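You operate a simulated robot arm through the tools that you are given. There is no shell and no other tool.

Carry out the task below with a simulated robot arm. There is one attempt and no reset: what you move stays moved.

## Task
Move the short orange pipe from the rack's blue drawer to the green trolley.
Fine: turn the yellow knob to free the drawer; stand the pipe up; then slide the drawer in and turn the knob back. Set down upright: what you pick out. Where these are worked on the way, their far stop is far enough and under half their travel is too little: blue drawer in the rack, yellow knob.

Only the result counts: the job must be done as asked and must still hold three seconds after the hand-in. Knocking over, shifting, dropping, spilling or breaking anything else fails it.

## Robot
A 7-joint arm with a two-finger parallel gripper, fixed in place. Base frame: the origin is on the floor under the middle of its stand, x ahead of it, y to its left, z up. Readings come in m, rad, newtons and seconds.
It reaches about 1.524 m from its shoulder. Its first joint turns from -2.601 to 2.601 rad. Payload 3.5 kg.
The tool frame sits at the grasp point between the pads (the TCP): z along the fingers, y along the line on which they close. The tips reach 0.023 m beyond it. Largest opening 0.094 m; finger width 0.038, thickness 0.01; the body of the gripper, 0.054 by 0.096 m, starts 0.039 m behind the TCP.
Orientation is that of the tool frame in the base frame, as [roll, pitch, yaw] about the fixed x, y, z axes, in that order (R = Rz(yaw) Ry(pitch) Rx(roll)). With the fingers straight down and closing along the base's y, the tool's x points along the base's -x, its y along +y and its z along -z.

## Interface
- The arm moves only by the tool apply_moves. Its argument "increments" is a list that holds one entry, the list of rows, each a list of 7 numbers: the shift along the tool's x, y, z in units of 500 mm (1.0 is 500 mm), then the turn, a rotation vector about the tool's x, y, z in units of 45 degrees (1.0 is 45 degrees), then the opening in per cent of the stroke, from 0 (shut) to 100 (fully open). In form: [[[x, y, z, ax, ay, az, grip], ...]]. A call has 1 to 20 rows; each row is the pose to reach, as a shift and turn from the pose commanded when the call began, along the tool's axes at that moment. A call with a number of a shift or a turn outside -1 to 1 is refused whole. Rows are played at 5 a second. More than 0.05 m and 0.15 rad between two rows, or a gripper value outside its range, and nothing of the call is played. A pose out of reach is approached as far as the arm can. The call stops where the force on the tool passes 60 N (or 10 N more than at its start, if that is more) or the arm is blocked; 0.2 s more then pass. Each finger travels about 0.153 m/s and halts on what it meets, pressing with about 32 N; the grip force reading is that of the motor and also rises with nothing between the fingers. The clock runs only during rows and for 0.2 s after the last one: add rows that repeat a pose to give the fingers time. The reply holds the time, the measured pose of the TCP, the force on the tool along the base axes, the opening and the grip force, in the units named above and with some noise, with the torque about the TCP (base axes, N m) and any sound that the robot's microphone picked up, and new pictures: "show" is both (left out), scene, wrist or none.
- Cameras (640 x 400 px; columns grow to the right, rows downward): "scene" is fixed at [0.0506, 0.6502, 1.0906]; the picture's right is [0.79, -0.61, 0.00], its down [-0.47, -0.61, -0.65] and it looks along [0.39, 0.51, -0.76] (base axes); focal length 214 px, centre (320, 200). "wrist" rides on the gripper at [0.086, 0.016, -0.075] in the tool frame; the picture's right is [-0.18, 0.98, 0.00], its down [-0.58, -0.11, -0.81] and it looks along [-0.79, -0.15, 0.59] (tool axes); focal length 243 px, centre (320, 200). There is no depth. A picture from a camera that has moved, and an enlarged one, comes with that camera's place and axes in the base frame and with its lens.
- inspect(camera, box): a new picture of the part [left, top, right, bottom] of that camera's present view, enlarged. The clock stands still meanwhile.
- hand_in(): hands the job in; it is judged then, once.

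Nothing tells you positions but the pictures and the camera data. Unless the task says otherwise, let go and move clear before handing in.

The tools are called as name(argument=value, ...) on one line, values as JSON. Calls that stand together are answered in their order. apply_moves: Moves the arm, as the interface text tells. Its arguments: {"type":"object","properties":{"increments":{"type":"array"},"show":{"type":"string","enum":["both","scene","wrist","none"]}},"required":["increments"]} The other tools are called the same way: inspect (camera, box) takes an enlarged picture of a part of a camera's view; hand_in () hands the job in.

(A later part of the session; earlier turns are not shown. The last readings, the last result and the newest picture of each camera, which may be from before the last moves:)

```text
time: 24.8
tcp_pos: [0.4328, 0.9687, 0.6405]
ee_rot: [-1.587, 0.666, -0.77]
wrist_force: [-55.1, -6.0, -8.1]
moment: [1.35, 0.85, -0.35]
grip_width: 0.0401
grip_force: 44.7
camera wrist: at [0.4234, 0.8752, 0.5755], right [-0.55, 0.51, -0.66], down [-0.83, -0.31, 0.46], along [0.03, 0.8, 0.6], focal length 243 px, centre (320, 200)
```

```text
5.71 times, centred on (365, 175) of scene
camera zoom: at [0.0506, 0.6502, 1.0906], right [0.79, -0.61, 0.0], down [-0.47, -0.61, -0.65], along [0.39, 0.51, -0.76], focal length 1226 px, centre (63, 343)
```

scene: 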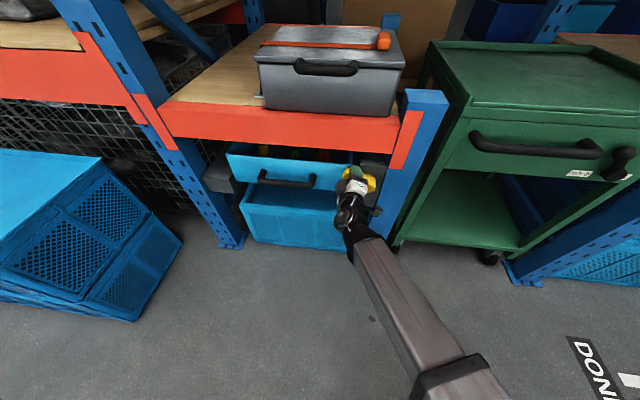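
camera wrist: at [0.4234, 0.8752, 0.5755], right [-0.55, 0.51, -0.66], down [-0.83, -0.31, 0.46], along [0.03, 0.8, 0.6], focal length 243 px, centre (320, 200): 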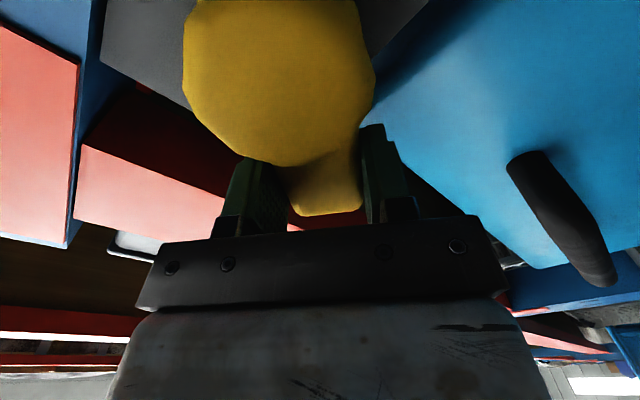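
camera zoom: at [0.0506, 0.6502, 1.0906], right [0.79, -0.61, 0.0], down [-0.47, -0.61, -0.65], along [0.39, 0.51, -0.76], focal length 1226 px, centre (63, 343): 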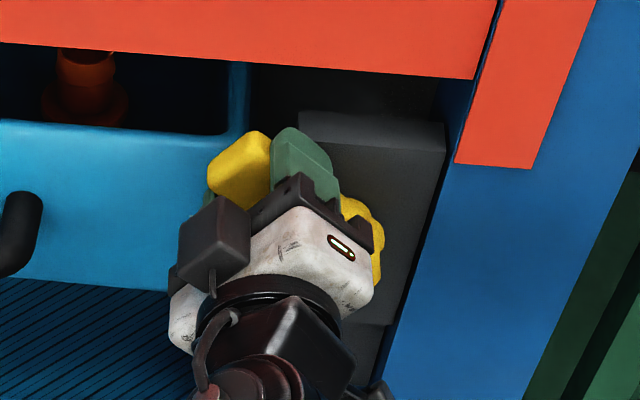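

The lever follows at slow speed and is now at about 38°; the residual force is just mutual strain from millimetre errors. I loosen the grip slightly so the fingers act as a loose fork, then continue the turn.

apply_moves(increments=[[[0, 0, 0, 0, 0, 0, 50], [0, 0, 0, 0, 0, 0, 50], [0, 0, 0, 0, 0, 0, 50]]], show="wrist")

inspect(camera="scene", box=[310, 140, 420, 210])

```text
time: 25.6
tcp_pos: [0.4335, 0.9673, 0.6398]
ee_rot: [-1.586, 0.664, -0.771]
wrist_force: [-55.1, -16.2, -8.8]
moment: [0.18, -0.26, -0.71]
grip_width: 0.0411
grip_force: 0.1
camera wrist: at [0.4245, 0.8748, 0.576], right [-0.55, 0.51, -0.66], down [-0.84, -0.31, 0.45], along [0.03, 0.8, 0.6], focal length 243 px, centre (320, 200)
```

wrist: 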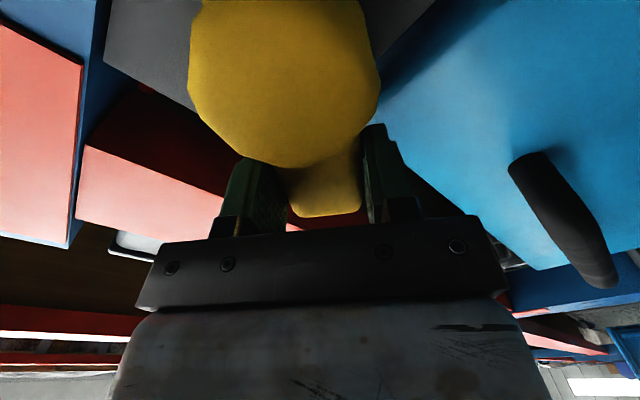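

```text
5.71 times, centred on (365, 175) of scene
camera zoom: at [0.0506, 0.6502, 1.0906], right [0.79, -0.61, 0.0], down [-0.47, -0.61, -0.65], along [0.39, 0.51, -0.76], focal length 1226 px, centre (63, 343)
```

zoom: 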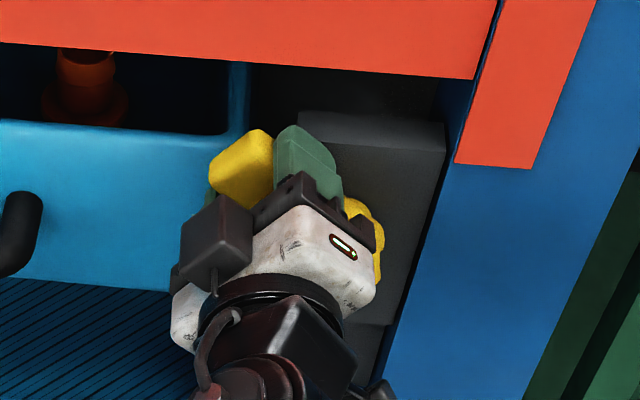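

The fingers barely opened and the force points outward and left, which suggests the fingertips are rubbing the grey housing behind the lever. I back off 8 mm along the approach axis and recheck.

apply_moves(increments=[[[0, 0, -0.006, 0, 0, 0, 50], [0, 0, -0.012, 0, 0, 0, 50], [0, 0, -0.018, 0, 0, 0, 50], [0, 0, -0.018, 0, 0, 0, 50]]], show="wrist")

inspect(camera="scene", box=[310, 140, 420, 210])

```text
time: 26.6
tcp_pos: [0.4295, 0.9618, 0.6409]
ee_rot: [-1.585, 0.664, -0.774]
wrist_force: [1.3, 1.2, 0.1]
moment: [0.03, 0.03, 0.03]
grip_width: 0.047
grip_force: 0.0
camera wrist: at [0.4202, 0.8683, 0.5762], right [-0.55, 0.52, -0.66], down [-0.84, -0.31, 0.45], along [0.03, 0.8, 0.6], focal length 243 px, centre (320, 200)
```

wrist: 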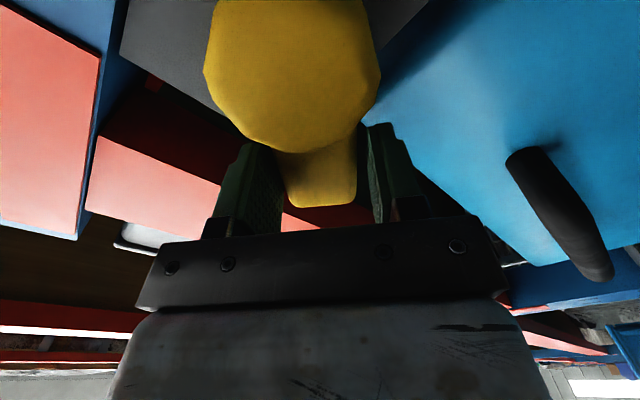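

```text
5.71 times, centred on (365, 175) of scene
camera zoom: at [0.0506, 0.6502, 1.0906], right [0.79, -0.61, 0.0], down [-0.47, -0.61, -0.65], along [0.39, 0.51, -0.76], focal length 1226 px, centre (63, 343)
```

zoom: 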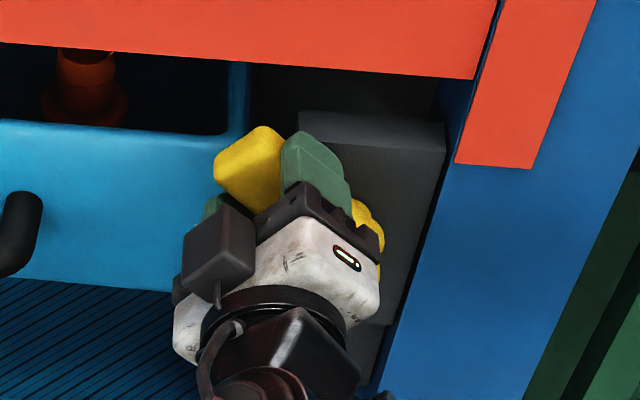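

Forces are back to zero and the lever stays at about 40° inside the loosely opened fork. I continue rotating about the pivot with the fingers slightly loose.

apply_moves(increments=[[[0.0006, -0.0077, 0, 0, 0, 0.0889, 46], [0.0016, -0.0153, 0, 0, 0, 0.1778, 46], [0.0032, -0.0228, 0, 0, 0, 0.2667, 46], [0.0054, -0.0302, 0, 0, 0, 0.3556, 46], [0.008, -0.0374, 0, 0, 0, 0.4444, 46], [0.0111, -0.0444, 0, 0, 0, 0.5333, 46], [0.0148, -0.0512, 0, 0, 0, 0.6222, 46], [0.0188, -0.0577, 0, 0, 0, 0.7111, 46], [0.0234, -0.0639, 0, 0, 0, 0.8, 46], [0.0283, -0.0698, 0, 0, 0, 0.8889, 46], [0.0337, -0.0753, 0, 0, 0, 0.9778, 46]]], show="both")

inspect(camera="scene", box=[310, 140, 420, 210])

```text
time: 29.0
tcp_pos: [0.456, 0.9365, 0.6607]
ee_rot: [-1.644, 1.432, -0.837]
wrist_force: [-0.2, 0.4, -0.2]
moment: [0.02, 0.0, 0.01]
grip_width: 0.0435
grip_force: 0.3
camera wrist: at [0.4005, 0.8865, 0.5746], right [-0.72, 0.69, 0.05], down [-0.53, -0.6, 0.6], along [0.44, 0.41, 0.8], focal length 243 px, centre (320, 200)
```

scene: 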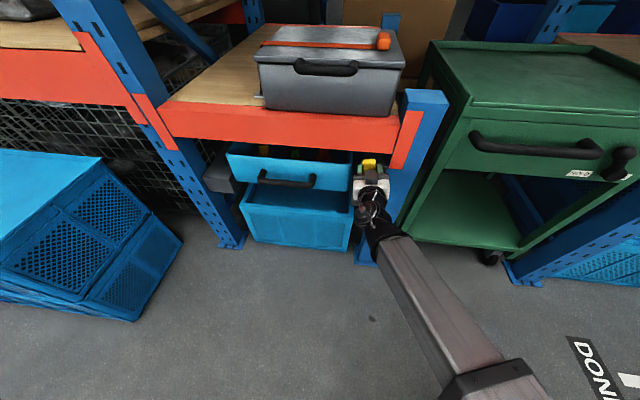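
wrist: 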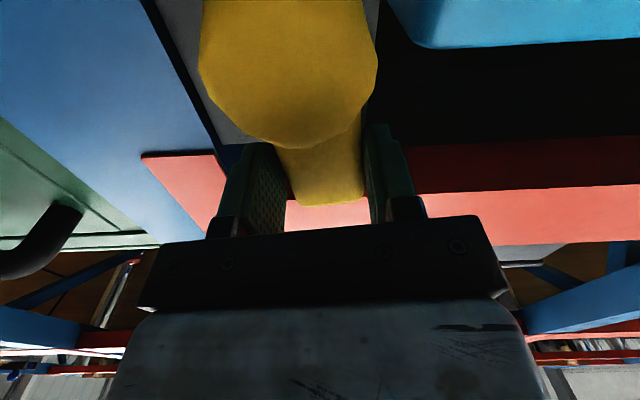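

```text
5.71 times, centred on (365, 175) of scene
camera zoom: at [0.0506, 0.6502, 1.0906], right [0.79, -0.61, 0.0], down [-0.47, -0.61, -0.65], along [0.39, 0.51, -0.76], focal length 1226 px, centre (63, 343)
```

zoom: 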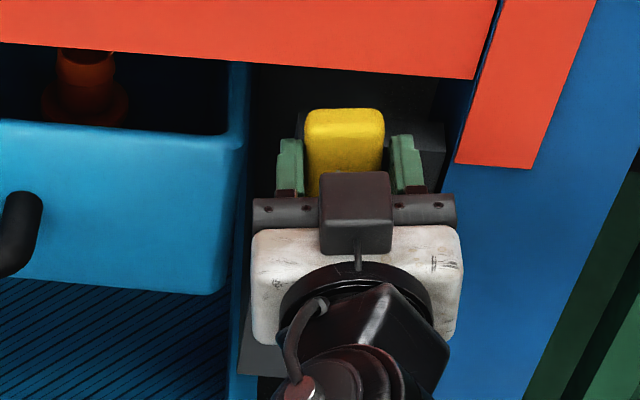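

The lever now stands nearly vertical (about 80°) with no force. I continue gently to find its far stop.

apply_moves(increments=[[[0.0006, -0.0077, 0, 0, 0, 0.0889, 46], [0.0016, -0.0153, 0, 0, 0, 0.1778, 46], [0.0024, -0.019, 0, 0, 0, 0.2222, 46], [0.0032, -0.0228, 0, 0, 0, 0.2667, 46]]], show="wrist")

inspect(camera="scene", box=[310, 140, 420, 210])

```text
time: 30.0
tcp_pos: [0.461, 0.9308, 0.6583]
ee_rot: [1.734, 1.498, 2.544]
wrist_force: [-8.1, 8.7, -4.1]
moment: [-0.32, -0.17, 0.06]
grip_width: 0.0485
grip_force: 5.9
camera wrist: at [0.3942, 0.8925, 0.5761], right [-0.7, 0.67, 0.25], down [-0.44, -0.68, 0.58], along [0.56, 0.29, 0.77], focal length 243 px, centre (320, 200)
```

wrist: 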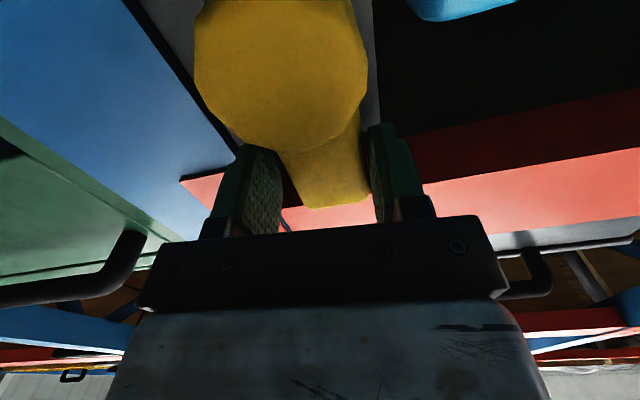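

```text
5.71 times, centred on (365, 175) of scene
camera zoom: at [0.0506, 0.6502, 1.0906], right [0.79, -0.61, 0.0], down [-0.47, -0.61, -0.65], along [0.39, 0.51, -0.76], focal length 1226 px, centre (63, 343)
```

zoom: 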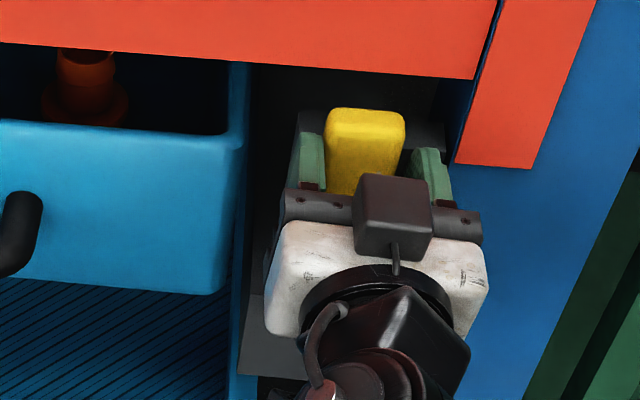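

The lever has reached its stop close to vertical (the fork is now a few degrees past it with about 12 N reaction). I rotate back slightly to release the pressure, open a little and back straight out.

apply_moves(increments=[[[0.0016, -0.0077, 0, 0, 0, -0.0889, 58], [0.0016, -0.0077, 0, 0, 0, -0.1333, 58], [0.0016, -0.0077, -0.05, 0, 0, -0.1333, 58], [0.0016, -0.0077, -0.12, 0, 0, -0.1333, 58], [0.0016, -0.0077, -0.2, 0, 0, -0.1333, 58], [0.0016, -0.0077, -0.28, 0, 0, -0.1333, 58], [0.0016, -0.0077, -0.28, 0, 0, -0.1333, 58]]], show="both")

inspect(camera="scene", box=[310, 140, 420, 210])

```text
time: 31.6
tcp_pos: [0.3677, 0.8234, 0.6599]
ee_rot: [-1.866, 1.537, -1.059]
wrist_force: [-0.2, -0.7, 1.1]
moment: [0.02, 0.01, 0.02]
grip_width: 0.0547
grip_force: 0.1
camera wrist: at [0.306, 0.7797, 0.5741], right [-0.71, 0.69, 0.15], down [-0.49, -0.64, 0.59], along [0.5, 0.35, 0.79], focal length 243 px, centre (320, 200)
```

scene: 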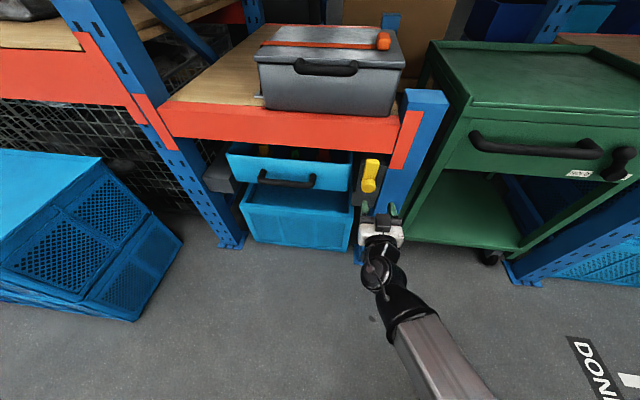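
wrist: 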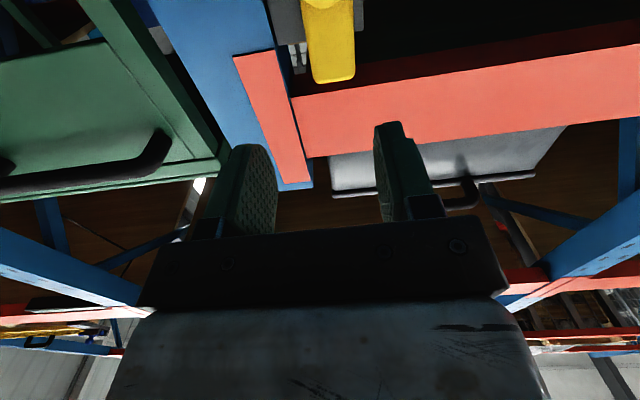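

```text
5.71 times, centred on (365, 175) of scene
camera zoom: at [0.0506, 0.6502, 1.0906], right [0.79, -0.61, 0.0], down [-0.47, -0.61, -0.65], along [0.39, 0.51, -0.76], focal length 1226 px, centre (63, 343)
```

zoom: 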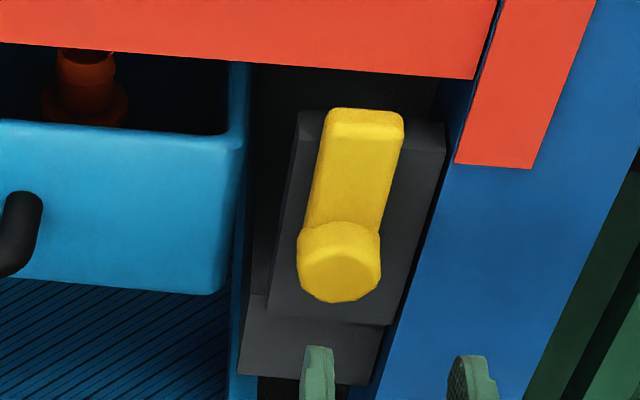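

The knob is now fully vertical, lying along its housing, so the drawer should be free. I roll the gripper back to vertical closing while moving across to the handle.

apply_moves(increments=[[[0.0129, 0.04, 0, 0, 0, -0.1396, 100], [0.0257, 0.08, 0, 0, 0, -0.2793, 100], [0.0386, 0.12, 0, 0, 0, -0.4189, 100], [0.0514, 0.16, 0, 0, 0, -0.5586, 100], [0.0643, 0.2, 0, 0, 0, -0.6982, 100], [0.0771, 0.24, 0, 0, 0, -0.8379, 100], [0.09, 0.28, 0, 0, 0, -0.9778, 100], [0.09, 0.28, 0, 0, 0, -0.9778, 100]]], show="none")

```text
time: 33.4
tcp_pos: [0.2681, 0.9227, 0.6084]
ee_rot: [-1.585, 0.769, -0.776]
wrist_force: [0.9, 0.0, -0.2]
moment: [-0.04, -0.04, 0.02]
grip_width: 0.0938
grip_force: 0.0
```

The gripper is halfway rolled and clear. I finish rolling and move to the pre-grasp point in front of the handle.

apply_moves(increments=[[[-0.0209, 0.0355, 0.0151, 0, 0, -0.1399, 100], [-0.0418, 0.071, 0.0303, 0, 0, -0.2797, 100], [-0.0627, 0.1065, 0.0454, 0, 0, -0.4196, 100], [-0.0837, 0.1421, 0.0606, 0, 0, -0.5594, 100], [-0.1046, 0.1776, 0.0757, 0, 0, -0.6993, 100], [-0.1255, 0.2131, 0.0909, 0, 0, -0.8391, 100], [-0.1464, 0.2486, 0.106, 0, 0, -0.979, 100], [-0.1464, 0.2486, 0.106, 0, 0, -0.979, 100]]], show="both")

inspect(camera="wrist", box=[160, 0, 480, 240])

```text
time: 35.2
tcp_pos: [0.2052, 1.0551, 0.571]
ee_rot: [-1.582, 0.0, -0.765]
wrist_force: [0.4, -0.8, 0.2]
moment: [0.0, 0.01, 0.01]
grip_width: 0.0939
grip_force: 0.0
camera wrist: at [0.2172, 0.9426, 0.5572], right [-0.14, 0.12, -0.98], down [-0.98, -0.18, 0.12], along [-0.16, 0.98, 0.14], focal length 243 px, centre (320, 200)
```

scene: 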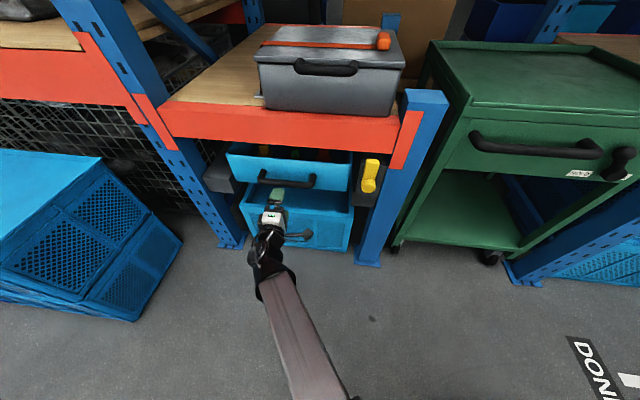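
wrist: 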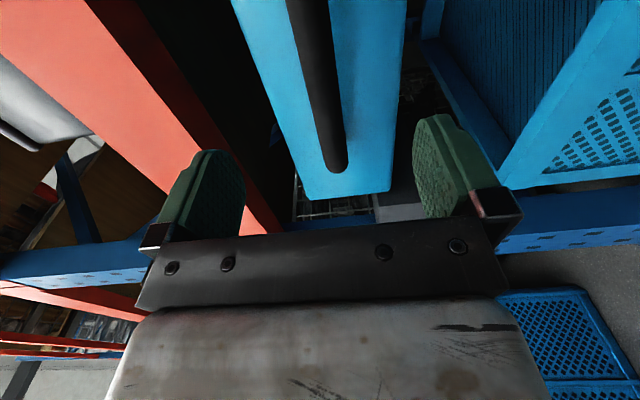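

```text
1.67 times, centred on (320, 120) of wrist
camera zoom: at [0.2172, 0.9426, 0.5572], right [-0.14, 0.12, -0.98], down [-0.98, -0.18, 0.12], along [-0.16, 0.98, 0.14], focal length 404 px, centre (320, 333)
```

zoom: 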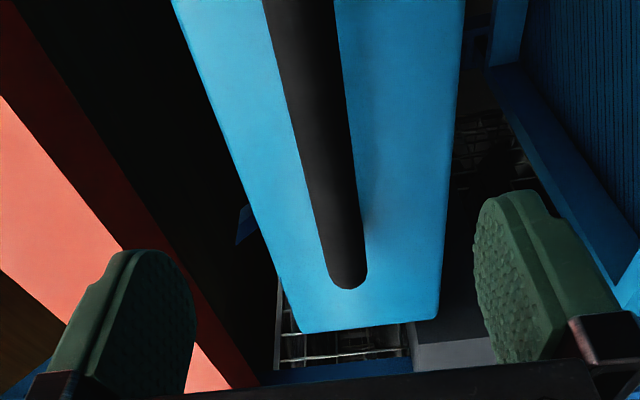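

The gripper is centred on the handle bar (a = -0.592, z = 0.571). I advance so the bar lies between the pads, then close on it.

apply_moves(increments=[[[0, 0, 0.06, 0.0142, 0.0127, 0, 100], [0, 0, 0.12, 0.0142, 0.0127, 0, 100], [0, 0, 0.184, 0.0142, 0.0127, 0, 100], [0, 0, 0.184, 0.0142, 0.0127, 0, 60], [0, 0, 0.184, 0.0142, 0.0127, 0, 30], [0, 0, 0.184, 0.0142, 0.0127, 0, 10], [0, 0, 0.184, 0.0142, 0.0127, 0, 10]]], show="both")

inspect(camera="scene", box=[220, 130, 400, 250])

```text
time: 36.8
tcp_pos: [0.2699, 1.123, 0.5703]
ee_rot: [-1.571, 0.0, -0.772]
wrist_force: [0.5, 0.0, -6.9]
moment: [-0.1, -0.1, 0.36]
grip_width: 0.0238
grip_force: 45.2
camera wrist: at [0.2807, 1.0092, 0.5547], right [-0.13, 0.13, -0.98], down [-0.98, -0.17, 0.11], along [-0.15, 0.98, 0.15], focal length 243 px, centre (320, 200)
```

scene: 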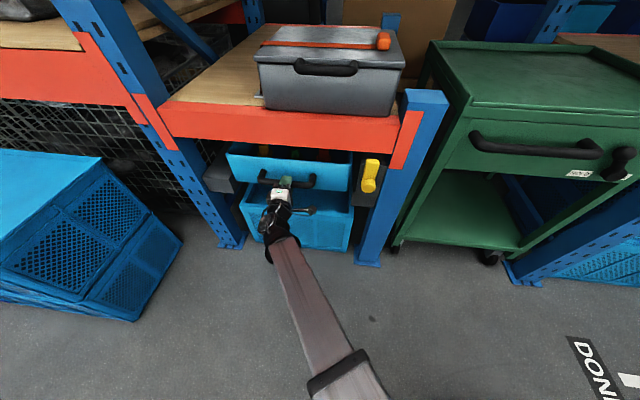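
wrist: 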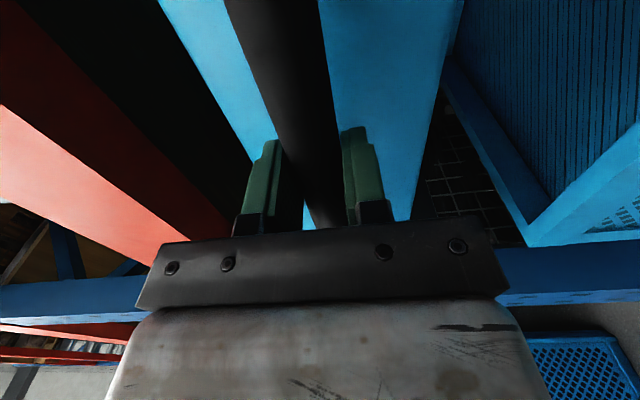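

```text
3.33 times, centred on (310, 190) of scene
camera zoom: at [0.0506, 0.6502, 1.0906], right [0.79, -0.61, 0.0], down [-0.47, -0.61, -0.65], along [0.39, 0.51, -0.76], focal length 715 px, centre (353, 233)
```

zoom: 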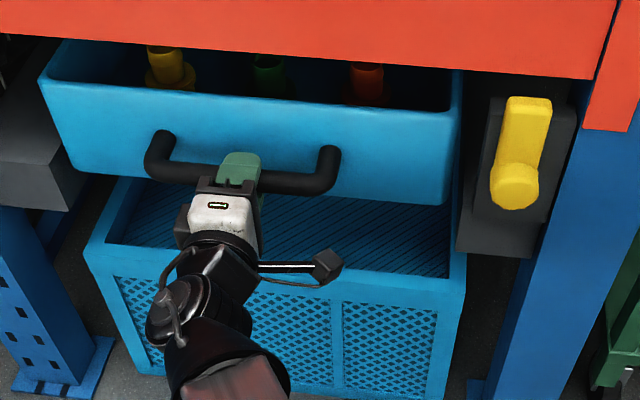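

The handle bar is gripped (24 mm). I pull gently outward to check that the drawer is free and moves smoothly.

apply_moves(increments=[[[0, 0, -0.004, 0, 0, 0, 5], [0, 0, -0.01, 0, 0, 0, 5], [0, 0, -0.02, 0, 0, 0, 5], [0, 0, -0.032, 0, 0, 0, 5], [0, 0, -0.044, 0, 0, 0, 5], [0, 0, -0.056, 0, 0, 0, 5], [0, 0, -0.066, 0, 0, 0, 5], [0, 0, -0.07, 0, 0, 0, 5]]], show="scene")

```text
time: 38.6
tcp_pos: [0.2454, 1.0968, 0.5695]
ee_rot: [-1.572, 0.002, -0.773]
wrist_force: [-1.6, 3.8, -18.1]
moment: [-0.49, 0.0, -0.73]
grip_width: 0.0239
grip_force: 45.0
```

scene: 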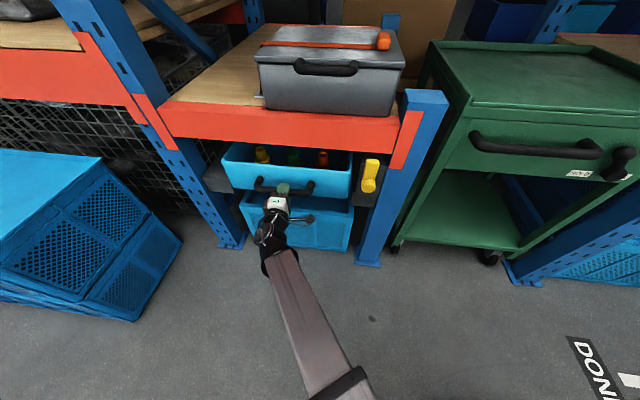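

The drawer slides out freely and I can see yellow, green and orange pieces inside. I keep pulling at a gentle pace.

apply_moves(increments=[[[0, 0.002, -0.01, 0, 0, 0, 5], [0, 0.002, -0.026, 0, 0, 0, 5], [0, 0.002, -0.046, 0, 0, 0, 5], [0, 0.002, -0.068, 0, 0, 0, 5], [0, 0.002, -0.09, 0, 0, 0, 5], [0, 0.002, -0.112, 0, 0, 0, 5], [0, 0.002, -0.134, 0, 0, 0, 5], [0, 0.002, -0.156, 0, 0, 0, 5], [0, 0.002, -0.178, 0, 0, 0, 5], [0, 0.002, -0.2, 0, 0, 0, 5], [0, 0.002, -0.222, 0, 0, 0, 5], [0, 0.002, -0.24, 0, 0, 0, 5], [0, 0.002, -0.25, 0, 0, 0, 5]]], show="scene")

inspect(camera="scene", box=[200, 120, 380, 240])

```text
time: 41.4
tcp_pos: [0.1569, 1.0079, 0.5691]
ee_rot: [-1.569, 0.0, -0.771]
wrist_force: [-15.9, 18.7, 1.8]
moment: [-0.09, 0.33, 0.0]
grip_width: 0.0237
grip_force: 45.3
```

scene: 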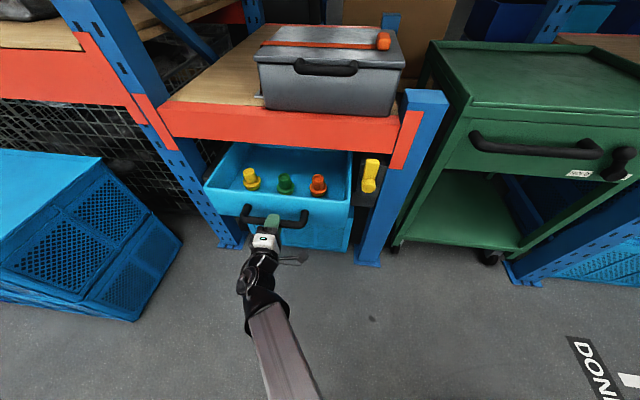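

```text
3.33 times, centred on (290, 180) of scene
camera zoom: at [0.0506, 0.6502, 1.0906], right [0.79, -0.61, 0.0], down [-0.47, -0.61, -0.65], along [0.39, 0.51, -0.76], focal length 715 px, centre (420, 267)
```

zoom: 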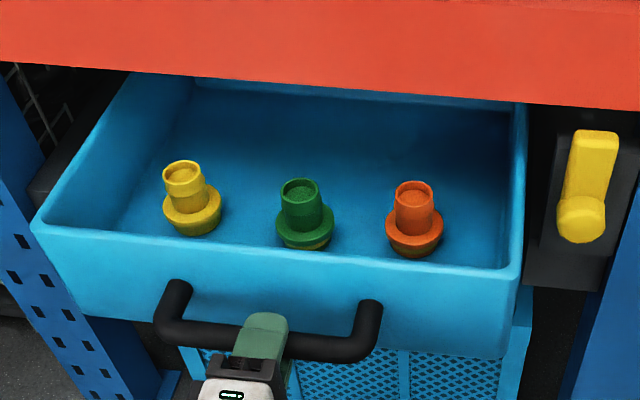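

The drawer is about 17 cm out with three flanged short pipes standing in it: yellow, green and orange. I need more clearance from the beam, so I keep pulling slowly, watching for the end stop.

apply_moves(increments=[[[-0.001, 0, -0.01, 0, 0, 0, 5], [-0.001, 0, -0.024, 0, 0, 0, 5], [-0.001, 0, -0.04, 0, 0, 0, 5], [-0.001, 0, -0.056, 0, 0, 0, 5], [-0.001, 0, -0.072, 0, 0, 0, 5], [-0.001, 0, -0.088, 0, 0, 0, 5], [-0.001, 0, -0.104, 0, 0, 0, 5], [-0.001, 0, -0.12, 0, 0, 0, 5], [-0.001, 0, -0.13, 0, 0, 0, 5]]], show="scene")

```text
time: 43.4
tcp_pos: [0.1111, 0.9617, 0.5697]
ee_rot: [-1.567, -0.001, -0.771]
wrist_force: [-22.7, 24.4, 22.6]
moment: [0.44, 0.19, 1.14]
grip_width: 0.0239
grip_force: 44.7
```

scene: 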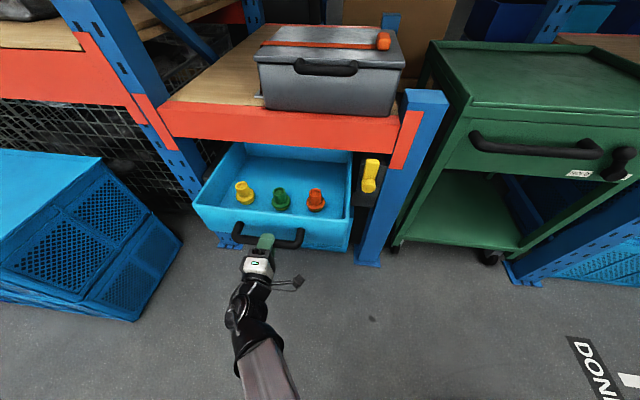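

The drawer is now about 22 cm out with the pipes still standing. I look closely at the contents and drawer before deciding how much further to go.

inspect(camera="scene", box=[180, 120, 380, 260])

inspect(camera="scene", box=[220, 165, 340, 225])

```text
2.86 times, centred on (280, 190) of scene
camera zoom: at [0.0506, 0.6502, 1.0906], right [0.79, -0.61, 0.0], down [-0.47, -0.61, -0.65], along [0.39, 0.51, -0.76], focal length 613 px, centre (434, 229)
```

zoom: 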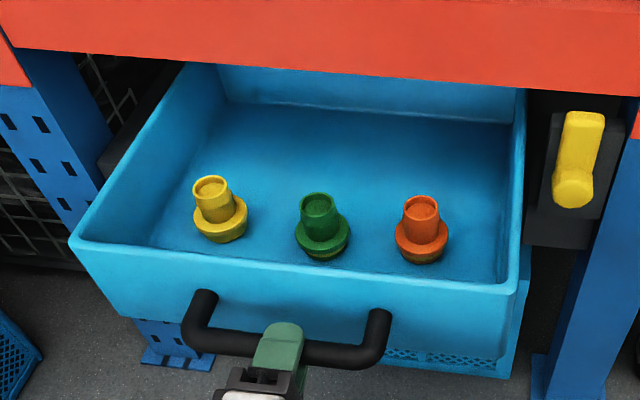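

```text
5.33 times, centred on (280, 195) of scene
camera zoom: at [0.0506, 0.6502, 1.0906], right [0.79, -0.61, 0.0], down [-0.47, -0.61, -0.65], along [0.39, 0.51, -0.76], focal length 1144 px, centre (533, 227)
```

zoom: 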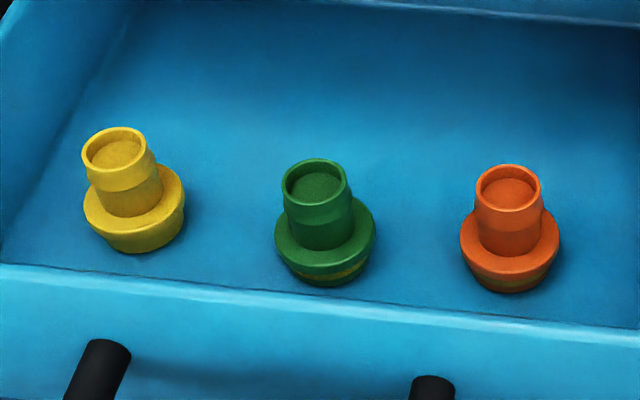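

The orange pipe stands at about a = -0.489, b = 0.951, roughly 77 mm tall with a 60 mm flange near its base and a 38 mm tube. I relax and re-close the grip to relieve side strain, then pull a few more centimetres for clearance from the beam.

apply_moves(increments=[[[0, 0, 0, 0, 0, 0, 45], [0, 0, 0, 0, 0, 0, 45], [0, 0, 0, 0, 0, 0, 5], [0, 0, 0, 0, 0, 0, 5], [0, 0, 0, 0, 0, 0, 5]]], show="none")

apply_moves(increments=[[[0, 0, -0.006, 0, 0, 0, 5], [0, 0, -0.014, 0, 0, 0, 5], [0, 0, -0.024, 0, 0, 0, 5], [0, 0, -0.034, 0, 0, 0, 5], [0, 0, -0.044, 0, 0, 0, 5], [0, 0, -0.054, 0, 0, 0, 5], [0, 0, -0.064, 0, 0, 0, 5], [0, 0, -0.072, 0, 0, 0, 5]]], show="scene")

```text
time: 44.6
tcp_pos: [0.112, 0.9605, 0.57]
ee_rot: [-1.568, 0.0, -0.777]
wrist_force: [-2.3, 0.2, 10.6]
moment: [-0.03, -0.32, -1.49]
grip_width: 0.0239
grip_force: 45.3
```

```text
time: 46.4
tcp_pos: [0.0869, 0.934, 0.5698]
ee_rot: [-1.567, 0.001, -0.772]
wrist_force: [-10.8, 13.6, 21.1]
moment: [0.05, -0.01, -0.87]
grip_width: 0.0237
grip_force: 45.0
```

scene: 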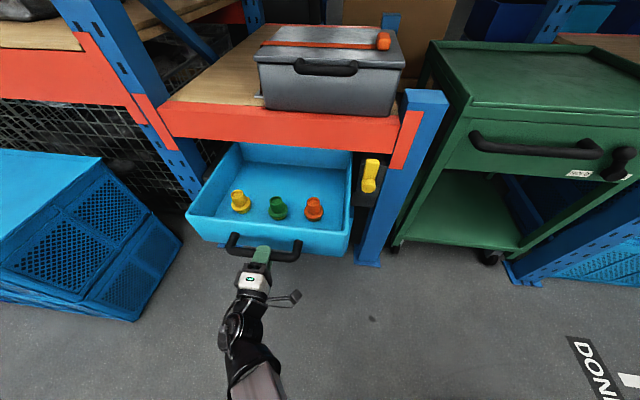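

The drawer is about 26 cm open with the pipes upright. I open the gripper, back off the handle, then rise and begin turning the gripper to point down.

apply_moves(increments=[[[0, 0, 0, 0, 0, 0, 60], [0, 0, 0, 0, 0, 0, 100], [0, 0, 0, 0, 0, 0, 100], [0, 0, -0.03, 0, 0, 0, 100], [0, 0, -0.07, 0, 0, 0, 100], [0, 0, -0.12, 0, 0, 0, 100], [0, -0.04, -0.13, -0.09625, 0.09625, 0.09625, 100], [0, -0.08, -0.13, -0.1925, 0.1925, 0.1925, 100], [0, -0.12, -0.13, -0.28875, 0.28875, 0.28875, 100], [0, -0.16, -0.13, -0.385, 0.385, 0.385, 100], [0, -0.2, -0.13, -0.48125, 0.48125, 0.48125, 100], [0, -0.24, -0.13, -0.5775, 0.5775, 0.5775, 100], [0, -0.28, -0.13, -0.67375, 0.67375, 0.67375, 100], [0, -0.32, -0.13, -0.77, 0.77, 0.77, 100], [0, -0.32, -0.13, -0.77, 0.77, 0.77, 100]]], show="both")

```text
time: 49.6
tcp_pos: [0.0394, 0.889, 0.7306]
ee_rot: [-2.358, 0.342, -1.563]
wrist_force: [-0.3, 0.7, 0.4]
moment: [-0.03, 0.0, 0.02]
grip_width: 0.094
grip_force: 0.0
camera wrist: at [-0.0233, 0.7933, 0.7413], right [-0.7, 0.4, -0.59], down [-0.5, 0.33, 0.81], along [0.51, 0.86, -0.03], focal length 243 px, centre (320, 200)
```

scene: 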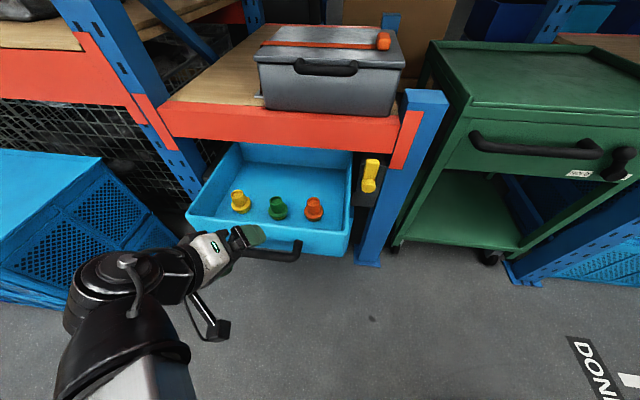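
wrist: 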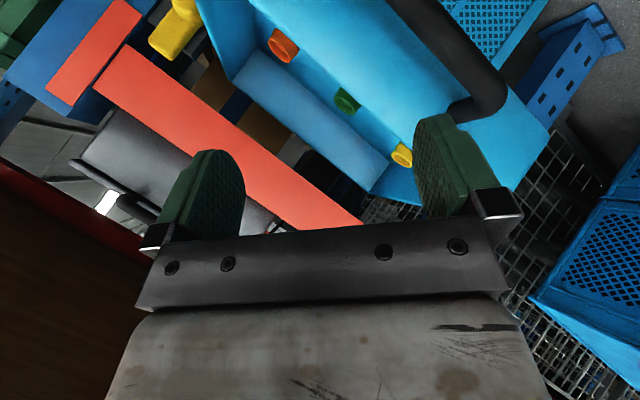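

The turn is going fine with no limits. I complete the second 60° so the gripper points straight down.

apply_moves(increments=[[[0, 0, 0, -0.09625, 0.09625, 0.09625, 100], [0, 0, 0, -0.1925, 0.1925, 0.1925, 100], [0, 0, 0, -0.28875, 0.28875, 0.28875, 100], [0, 0, 0, -0.385, 0.385, 0.385, 100], [0, 0, 0, -0.48125, 0.48125, 0.48125, 100], [0, 0, 0, -0.5775, 0.5775, 0.5775, 100], [0, 0, 0, -0.67375, 0.67375, 0.67375, 100], [0, 0, 0, -0.77, 0.77, 0.77, 100], [0, 0, 0, -0.77, 0.77, 0.77, 100]]], show="both")

```text
time: 51.6
tcp_pos: [0.0402, 0.8891, 0.7307]
ee_rot: [3.14, -0.001, -2.345]
wrist_force: [0.3, -0.3, -0.2]
moment: [-0.02, -0.02, -0.03]
grip_width: 0.094
grip_force: 0.1
camera wrist: at [-0.0315, 0.8397, 0.8053], right [-0.57, 0.82, 0.0], down [0.49, 0.34, 0.81], along [0.66, 0.46, -0.59], focal length 243 px, centre (320, 200)
```

scene: 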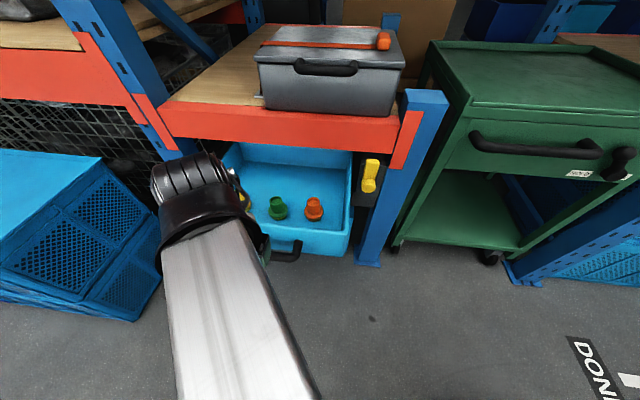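
wrist: 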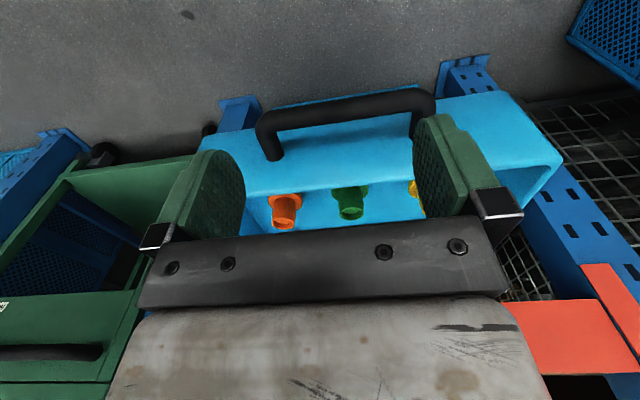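

The gripper points straight down and aligned with the rack. I enlarge both views to triangulate the orange pipe.

inspect(camera="wrist", box=[230, 150, 430, 250])

inspect(camera="scene", box=[260, 170, 360, 240])

```text
3.20 times, centred on (330, 200) of wrist
camera zoom: at [-0.0315, 0.8397, 0.8053], right [-0.57, 0.82, 0.0], down [0.49, 0.34, 0.81], along [0.66, 0.46, -0.59], focal length 776 px, centre (288, 200)
```

zoom: 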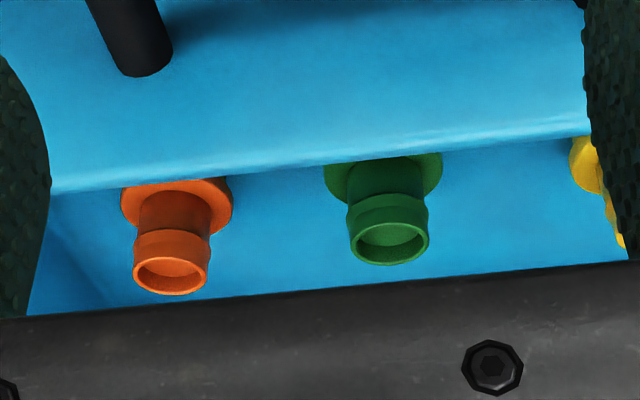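

```text
5.71 times, centred on (310, 205) of scene
camera zoom: at [0.0506, 0.6502, 1.0906], right [0.79, -0.61, 0.0], down [-0.47, -0.61, -0.65], along [0.39, 0.51, -0.76], focal length 1226 px, centre (377, 171)
```

zoom: 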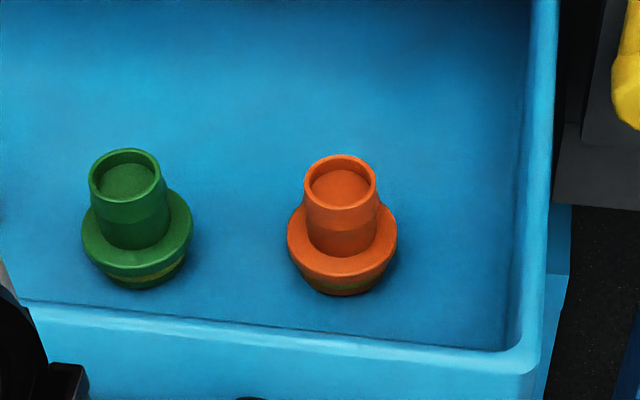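

The orange pipe's axis is at about a = -0.487, b ≈ 0.905 and its rim near z ≈ 0.595. I move the open gripper to hover above it for a direct check.

apply_moves(increments=[[[-0.0807, -0.0353, 0.01, 0, 0, 0, 100], [-0.1613, -0.0707, 0.02, 0, 0, 0, 100], [-0.242, -0.106, 0.03, 0, 0, 0, 100], [-0.3227, -0.1413, 0.04, 0, 0, 0, 100], [-0.4033, -0.1767, 0.05, 0, 0, 0, 100], [-0.484, -0.212, 0.06, 0, 0, 0, 100], [-0.484, -0.212, 0.06, 0, 0, 0, 100]]], show="both")

inspect(camera="wrist", box=[200, 0, 440, 150])

```text
time: 53.2
tcp_pos: [0.2866, 0.9911, 0.6994]
ee_rot: [3.138, 0.0, -2.346]
wrist_force: [0.1, 0.1, 0.8]
moment: [-0.03, -0.02, 0.01]
grip_width: 0.0941
grip_force: 0.0
camera wrist: at [0.2139, 0.9415, 0.7749], right [-0.57, 0.82, 0.0], down [0.48, 0.34, 0.81], along [0.66, 0.46, -0.59], focal length 243 px, centre (320, 200)
```

scene: 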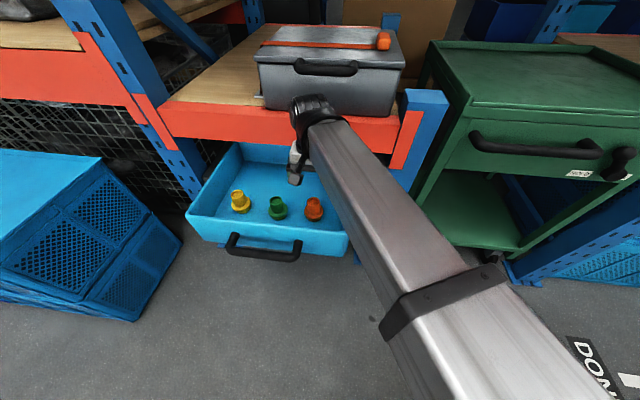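
wrist: 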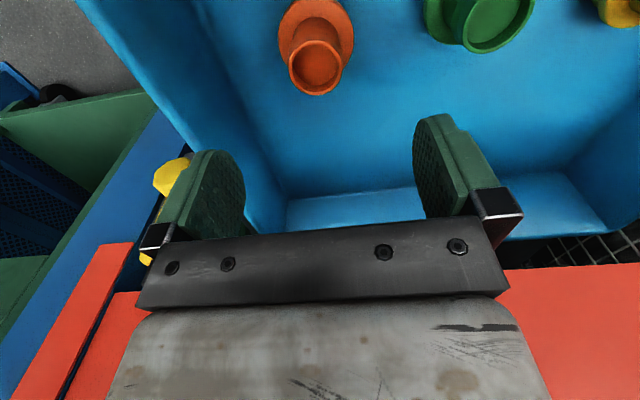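

```text
2.67 times, centred on (320, 75) of wrist
camera zoom: at [0.2139, 0.9415, 0.7749], right [-0.57, 0.82, 0.0], down [0.48, 0.34, 0.81], along [0.66, 0.46, -0.59], focal length 647 px, centre (320, 533)
```

zoom: 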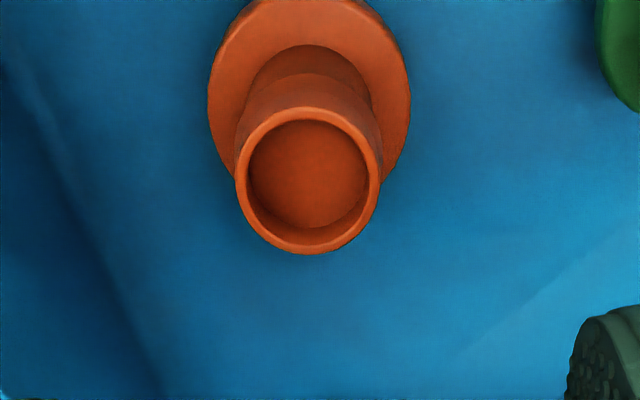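

The pipe rim triangulates consistently at a = -0.4875, b = 0.902, z = 0.600, with the flange top near z = 0.543. I shift 7 mm, turn the gripper 25° so the camera stays clear of the drawer's front wall, and descend around the tube.

apply_moves(increments=[[[0.014, -0.002, 0.0, 0, 0, 0.1852, 80], [0.014, -0.002, 0.02, 0, 0, 0.3704, 80], [0.014, -0.002, 0.06, 0, 0, 0.5556, 80], [0.014, -0.002, 0.11, 0, 0, 0.5556, 80], [0.014, -0.002, 0.16, 0, 0, 0.5556, 80], [0.014, -0.002, 0.2, 0, 0, 0.5556, 80], [0.014, -0.002, 0.2348, 0, 0, 0.5556, 80], [0.014, -0.002, 0.2348, 0, 0, 0.5556, 80]]], show="both")

inspect(camera="wrist", box=[160, 80, 480, 260])

```text
time: 55.0
tcp_pos: [0.2825, 0.9806, 0.5819]
ee_rot: [3.14, 0.0, -2.781]
wrist_force: [-0.1, 1.2, -0.6]
moment: [0.01, 0.02, 0.0]
grip_width: 0.0752
grip_force: 0.1
camera wrist: at [0.1965, 0.967, 0.6572], right [-0.17, 0.98, 0.0], down [0.58, 0.1, 0.81], along [0.79, 0.14, -0.59], focal length 243 px, centre (320, 200)
```

scene: 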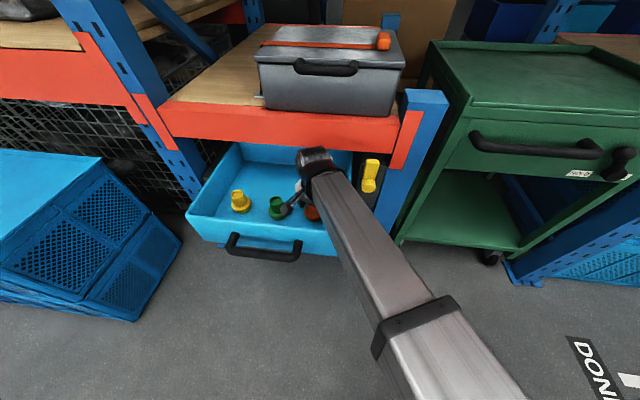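
wrist: 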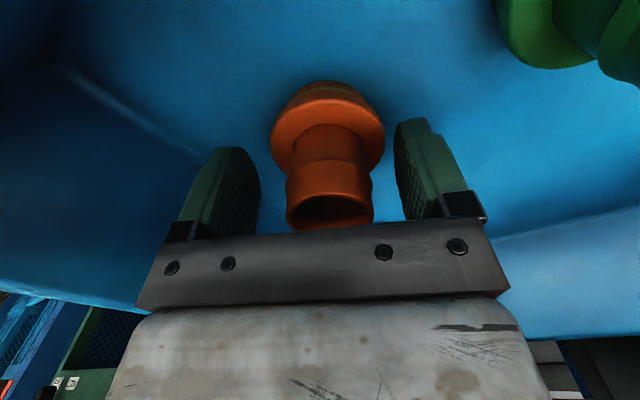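

```text
2.00 times, centred on (320, 170) of wrist
camera zoom: at [0.1965, 0.967, 0.6572], right [-0.17, 0.98, 0.0], down [0.58, 0.1, 0.81], along [0.79, 0.14, -0.59], focal length 485 px, centre (320, 260)
```

zoom: 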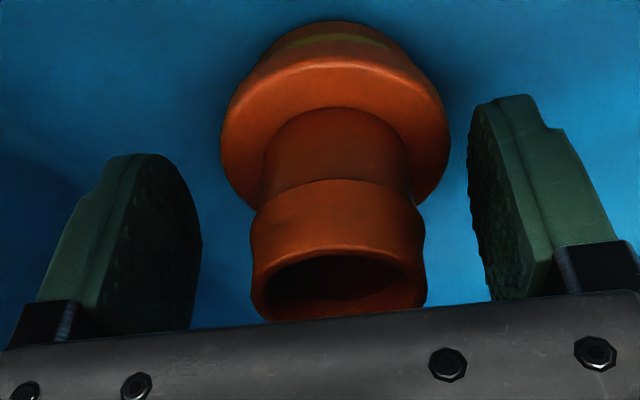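

The collar is centred between the pads and its rim sits where predicted. I close gradually on the tube.

apply_moves(increments=[[[0, 0, 0, 0, 0, 0, 60], [0, 0, 0, 0, 0, 0, 48], [0, 0, 0, 0, 0, 0, 43], [0, 0, 0, 0, 0, 0, 38], [0, 0, 0, 0, 0, 0, 30], [0, 0, 0, 0, 0, 0, 15], [0, 0, 0, 0, 0, 0, 15]]], show="wrist")

```text
time: 56.6
tcp_pos: [0.2834, 0.9821, 0.5816]
ee_rot: [3.141, 0.0, -2.782]
wrist_force: [0.4, -0.6, -0.8]
moment: [-0.02, 0.01, 0.01]
grip_width: 0.0595
grip_force: 32.5
camera wrist: at [0.1964, 0.9669, 0.6573], right [-0.17, 0.98, 0.0], down [0.58, 0.1, 0.81], along [0.79, 0.14, -0.59], focal length 243 px, centre (320, 200)
```

wrist: 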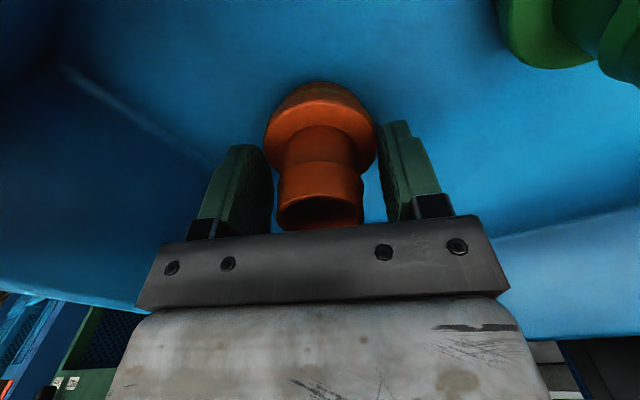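

The fingertips closed on the 60 mm flange instead of the tube, so I'm about a centimetre too low. I reopen, raise 13 mm and close on the upper tube.

apply_moves(increments=[[[0, 0, 0, 0, 0, 0, 70], [0, 0, 0, 0, 0, 0, 80], [0, 0, -0.013, 0, 0, 0, 80], [0, 0, -0.026, 0, 0, 0, 80], [0, 0, -0.026, 0, 0, 0, 80]]], show="wrist")

inspect(camera="wrist", box=[160, 80, 480, 260])

```text
time: 57.8
tcp_pos: [0.2815, 0.9817, 0.5956]
ee_rot: [3.139, 0.0, -2.784]
wrist_force: [-0.1, 0.7, -0.6]
moment: [-0.02, -0.05, 0.01]
grip_width: 0.0752
grip_force: 0.0
camera wrist: at [0.1953, 0.9675, 0.6703], right [-0.17, 0.98, 0.0], down [0.58, 0.1, 0.81], along [0.79, 0.14, -0.59], focal length 243 px, centre (320, 200)
```

wrist: 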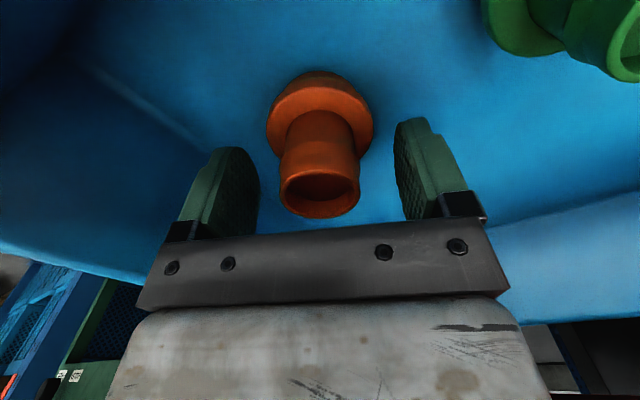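

```text
2.00 times, centred on (320, 170) of wrist
camera zoom: at [0.1953, 0.9675, 0.6703], right [-0.17, 0.98, 0.0], down [0.58, 0.1, 0.81], along [0.79, 0.14, -0.59], focal length 485 px, centre (320, 260)
```

zoom: 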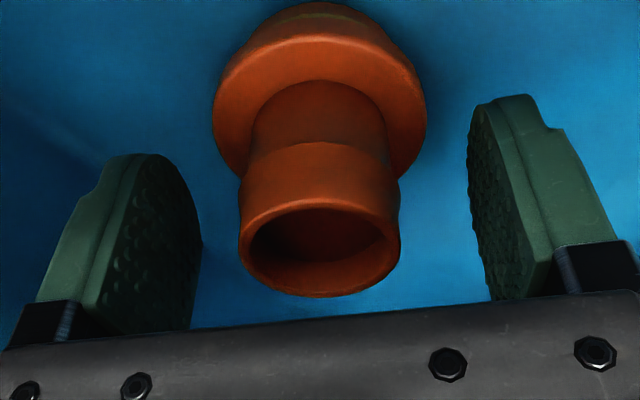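

The pipe is centred on the tool axis now and the pads will meet the upper tube. I close gradually.

apply_moves(increments=[[[0, 0, 0, 0, 0, 0, 60], [0, 0, 0, 0, 0, 0, 48], [0, 0, 0, 0, 0, 0, 43], [0, 0, 0, 0, 0, 0, 38], [0, 0, 0, 0, 0, 0, 28], [0, 0, 0, 0, 0, 0, 12], [0, 0, 0, 0, 0, 0, 12]]], show="wrist")

```text
time: 59.4
tcp_pos: [0.2806, 0.9827, 0.5946]
ee_rot: [3.14, -0.002, -2.783]
wrist_force: [-1.0, 0.7, 1.3]
moment: [-0.05, 0.0, 0.01]
grip_width: 0.0382
grip_force: 31.9
camera wrist: at [0.1953, 0.9675, 0.6704], right [-0.17, 0.98, 0.0], down [0.58, 0.1, 0.81], along [0.79, 0.14, -0.59], focal length 243 px, centre (320, 200)
```

wrist: 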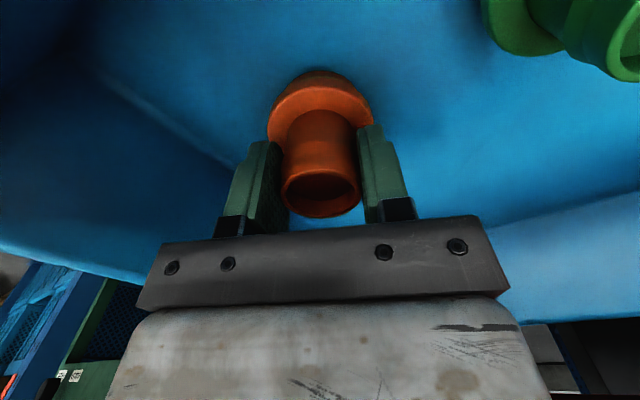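

The tube is firmly held at 38 mm. I lift the pipe straight up out of the drawer.

apply_moves(increments=[[[0, 0, -0.01, 0, 0, 0, 12], [0, 0, -0.03, 0, 0, 0, 12], [0, 0, -0.06, 0, 0, 0, 12], [0, 0, -0.1, 0, 0, 0, 12], [0, 0, -0.15, 0, 0, 0, 12], [0, 0, -0.2, 0, 0, 0, 12], [0, 0, -0.25, 0, 0, 0, 12], [0, 0, -0.28, 0, 0, 0, 12], [0, 0, -0.3, 0, 0, 0, 12]]], show="both")

```text
time: 61.4
tcp_pos: [0.2826, 0.981, 0.7453]
ee_rot: [3.14, 0.0, -2.783]
wrist_force: [-0.3, 0.3, -0.8]
moment: [0.0, 0.04, -0.03]
grip_width: 0.0379
grip_force: 31.8
camera wrist: at [0.1953, 0.9679, 0.8217], right [-0.17, 0.98, 0.0], down [0.58, 0.1, 0.81], along [0.79, 0.14, -0.59], focal length 243 px, centre (320, 200)
```

scene: 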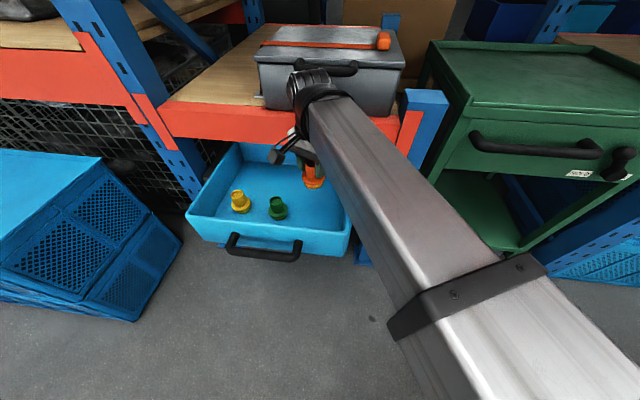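
wrist: 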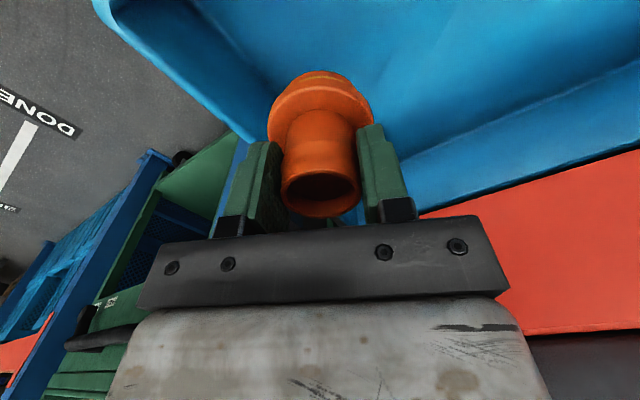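

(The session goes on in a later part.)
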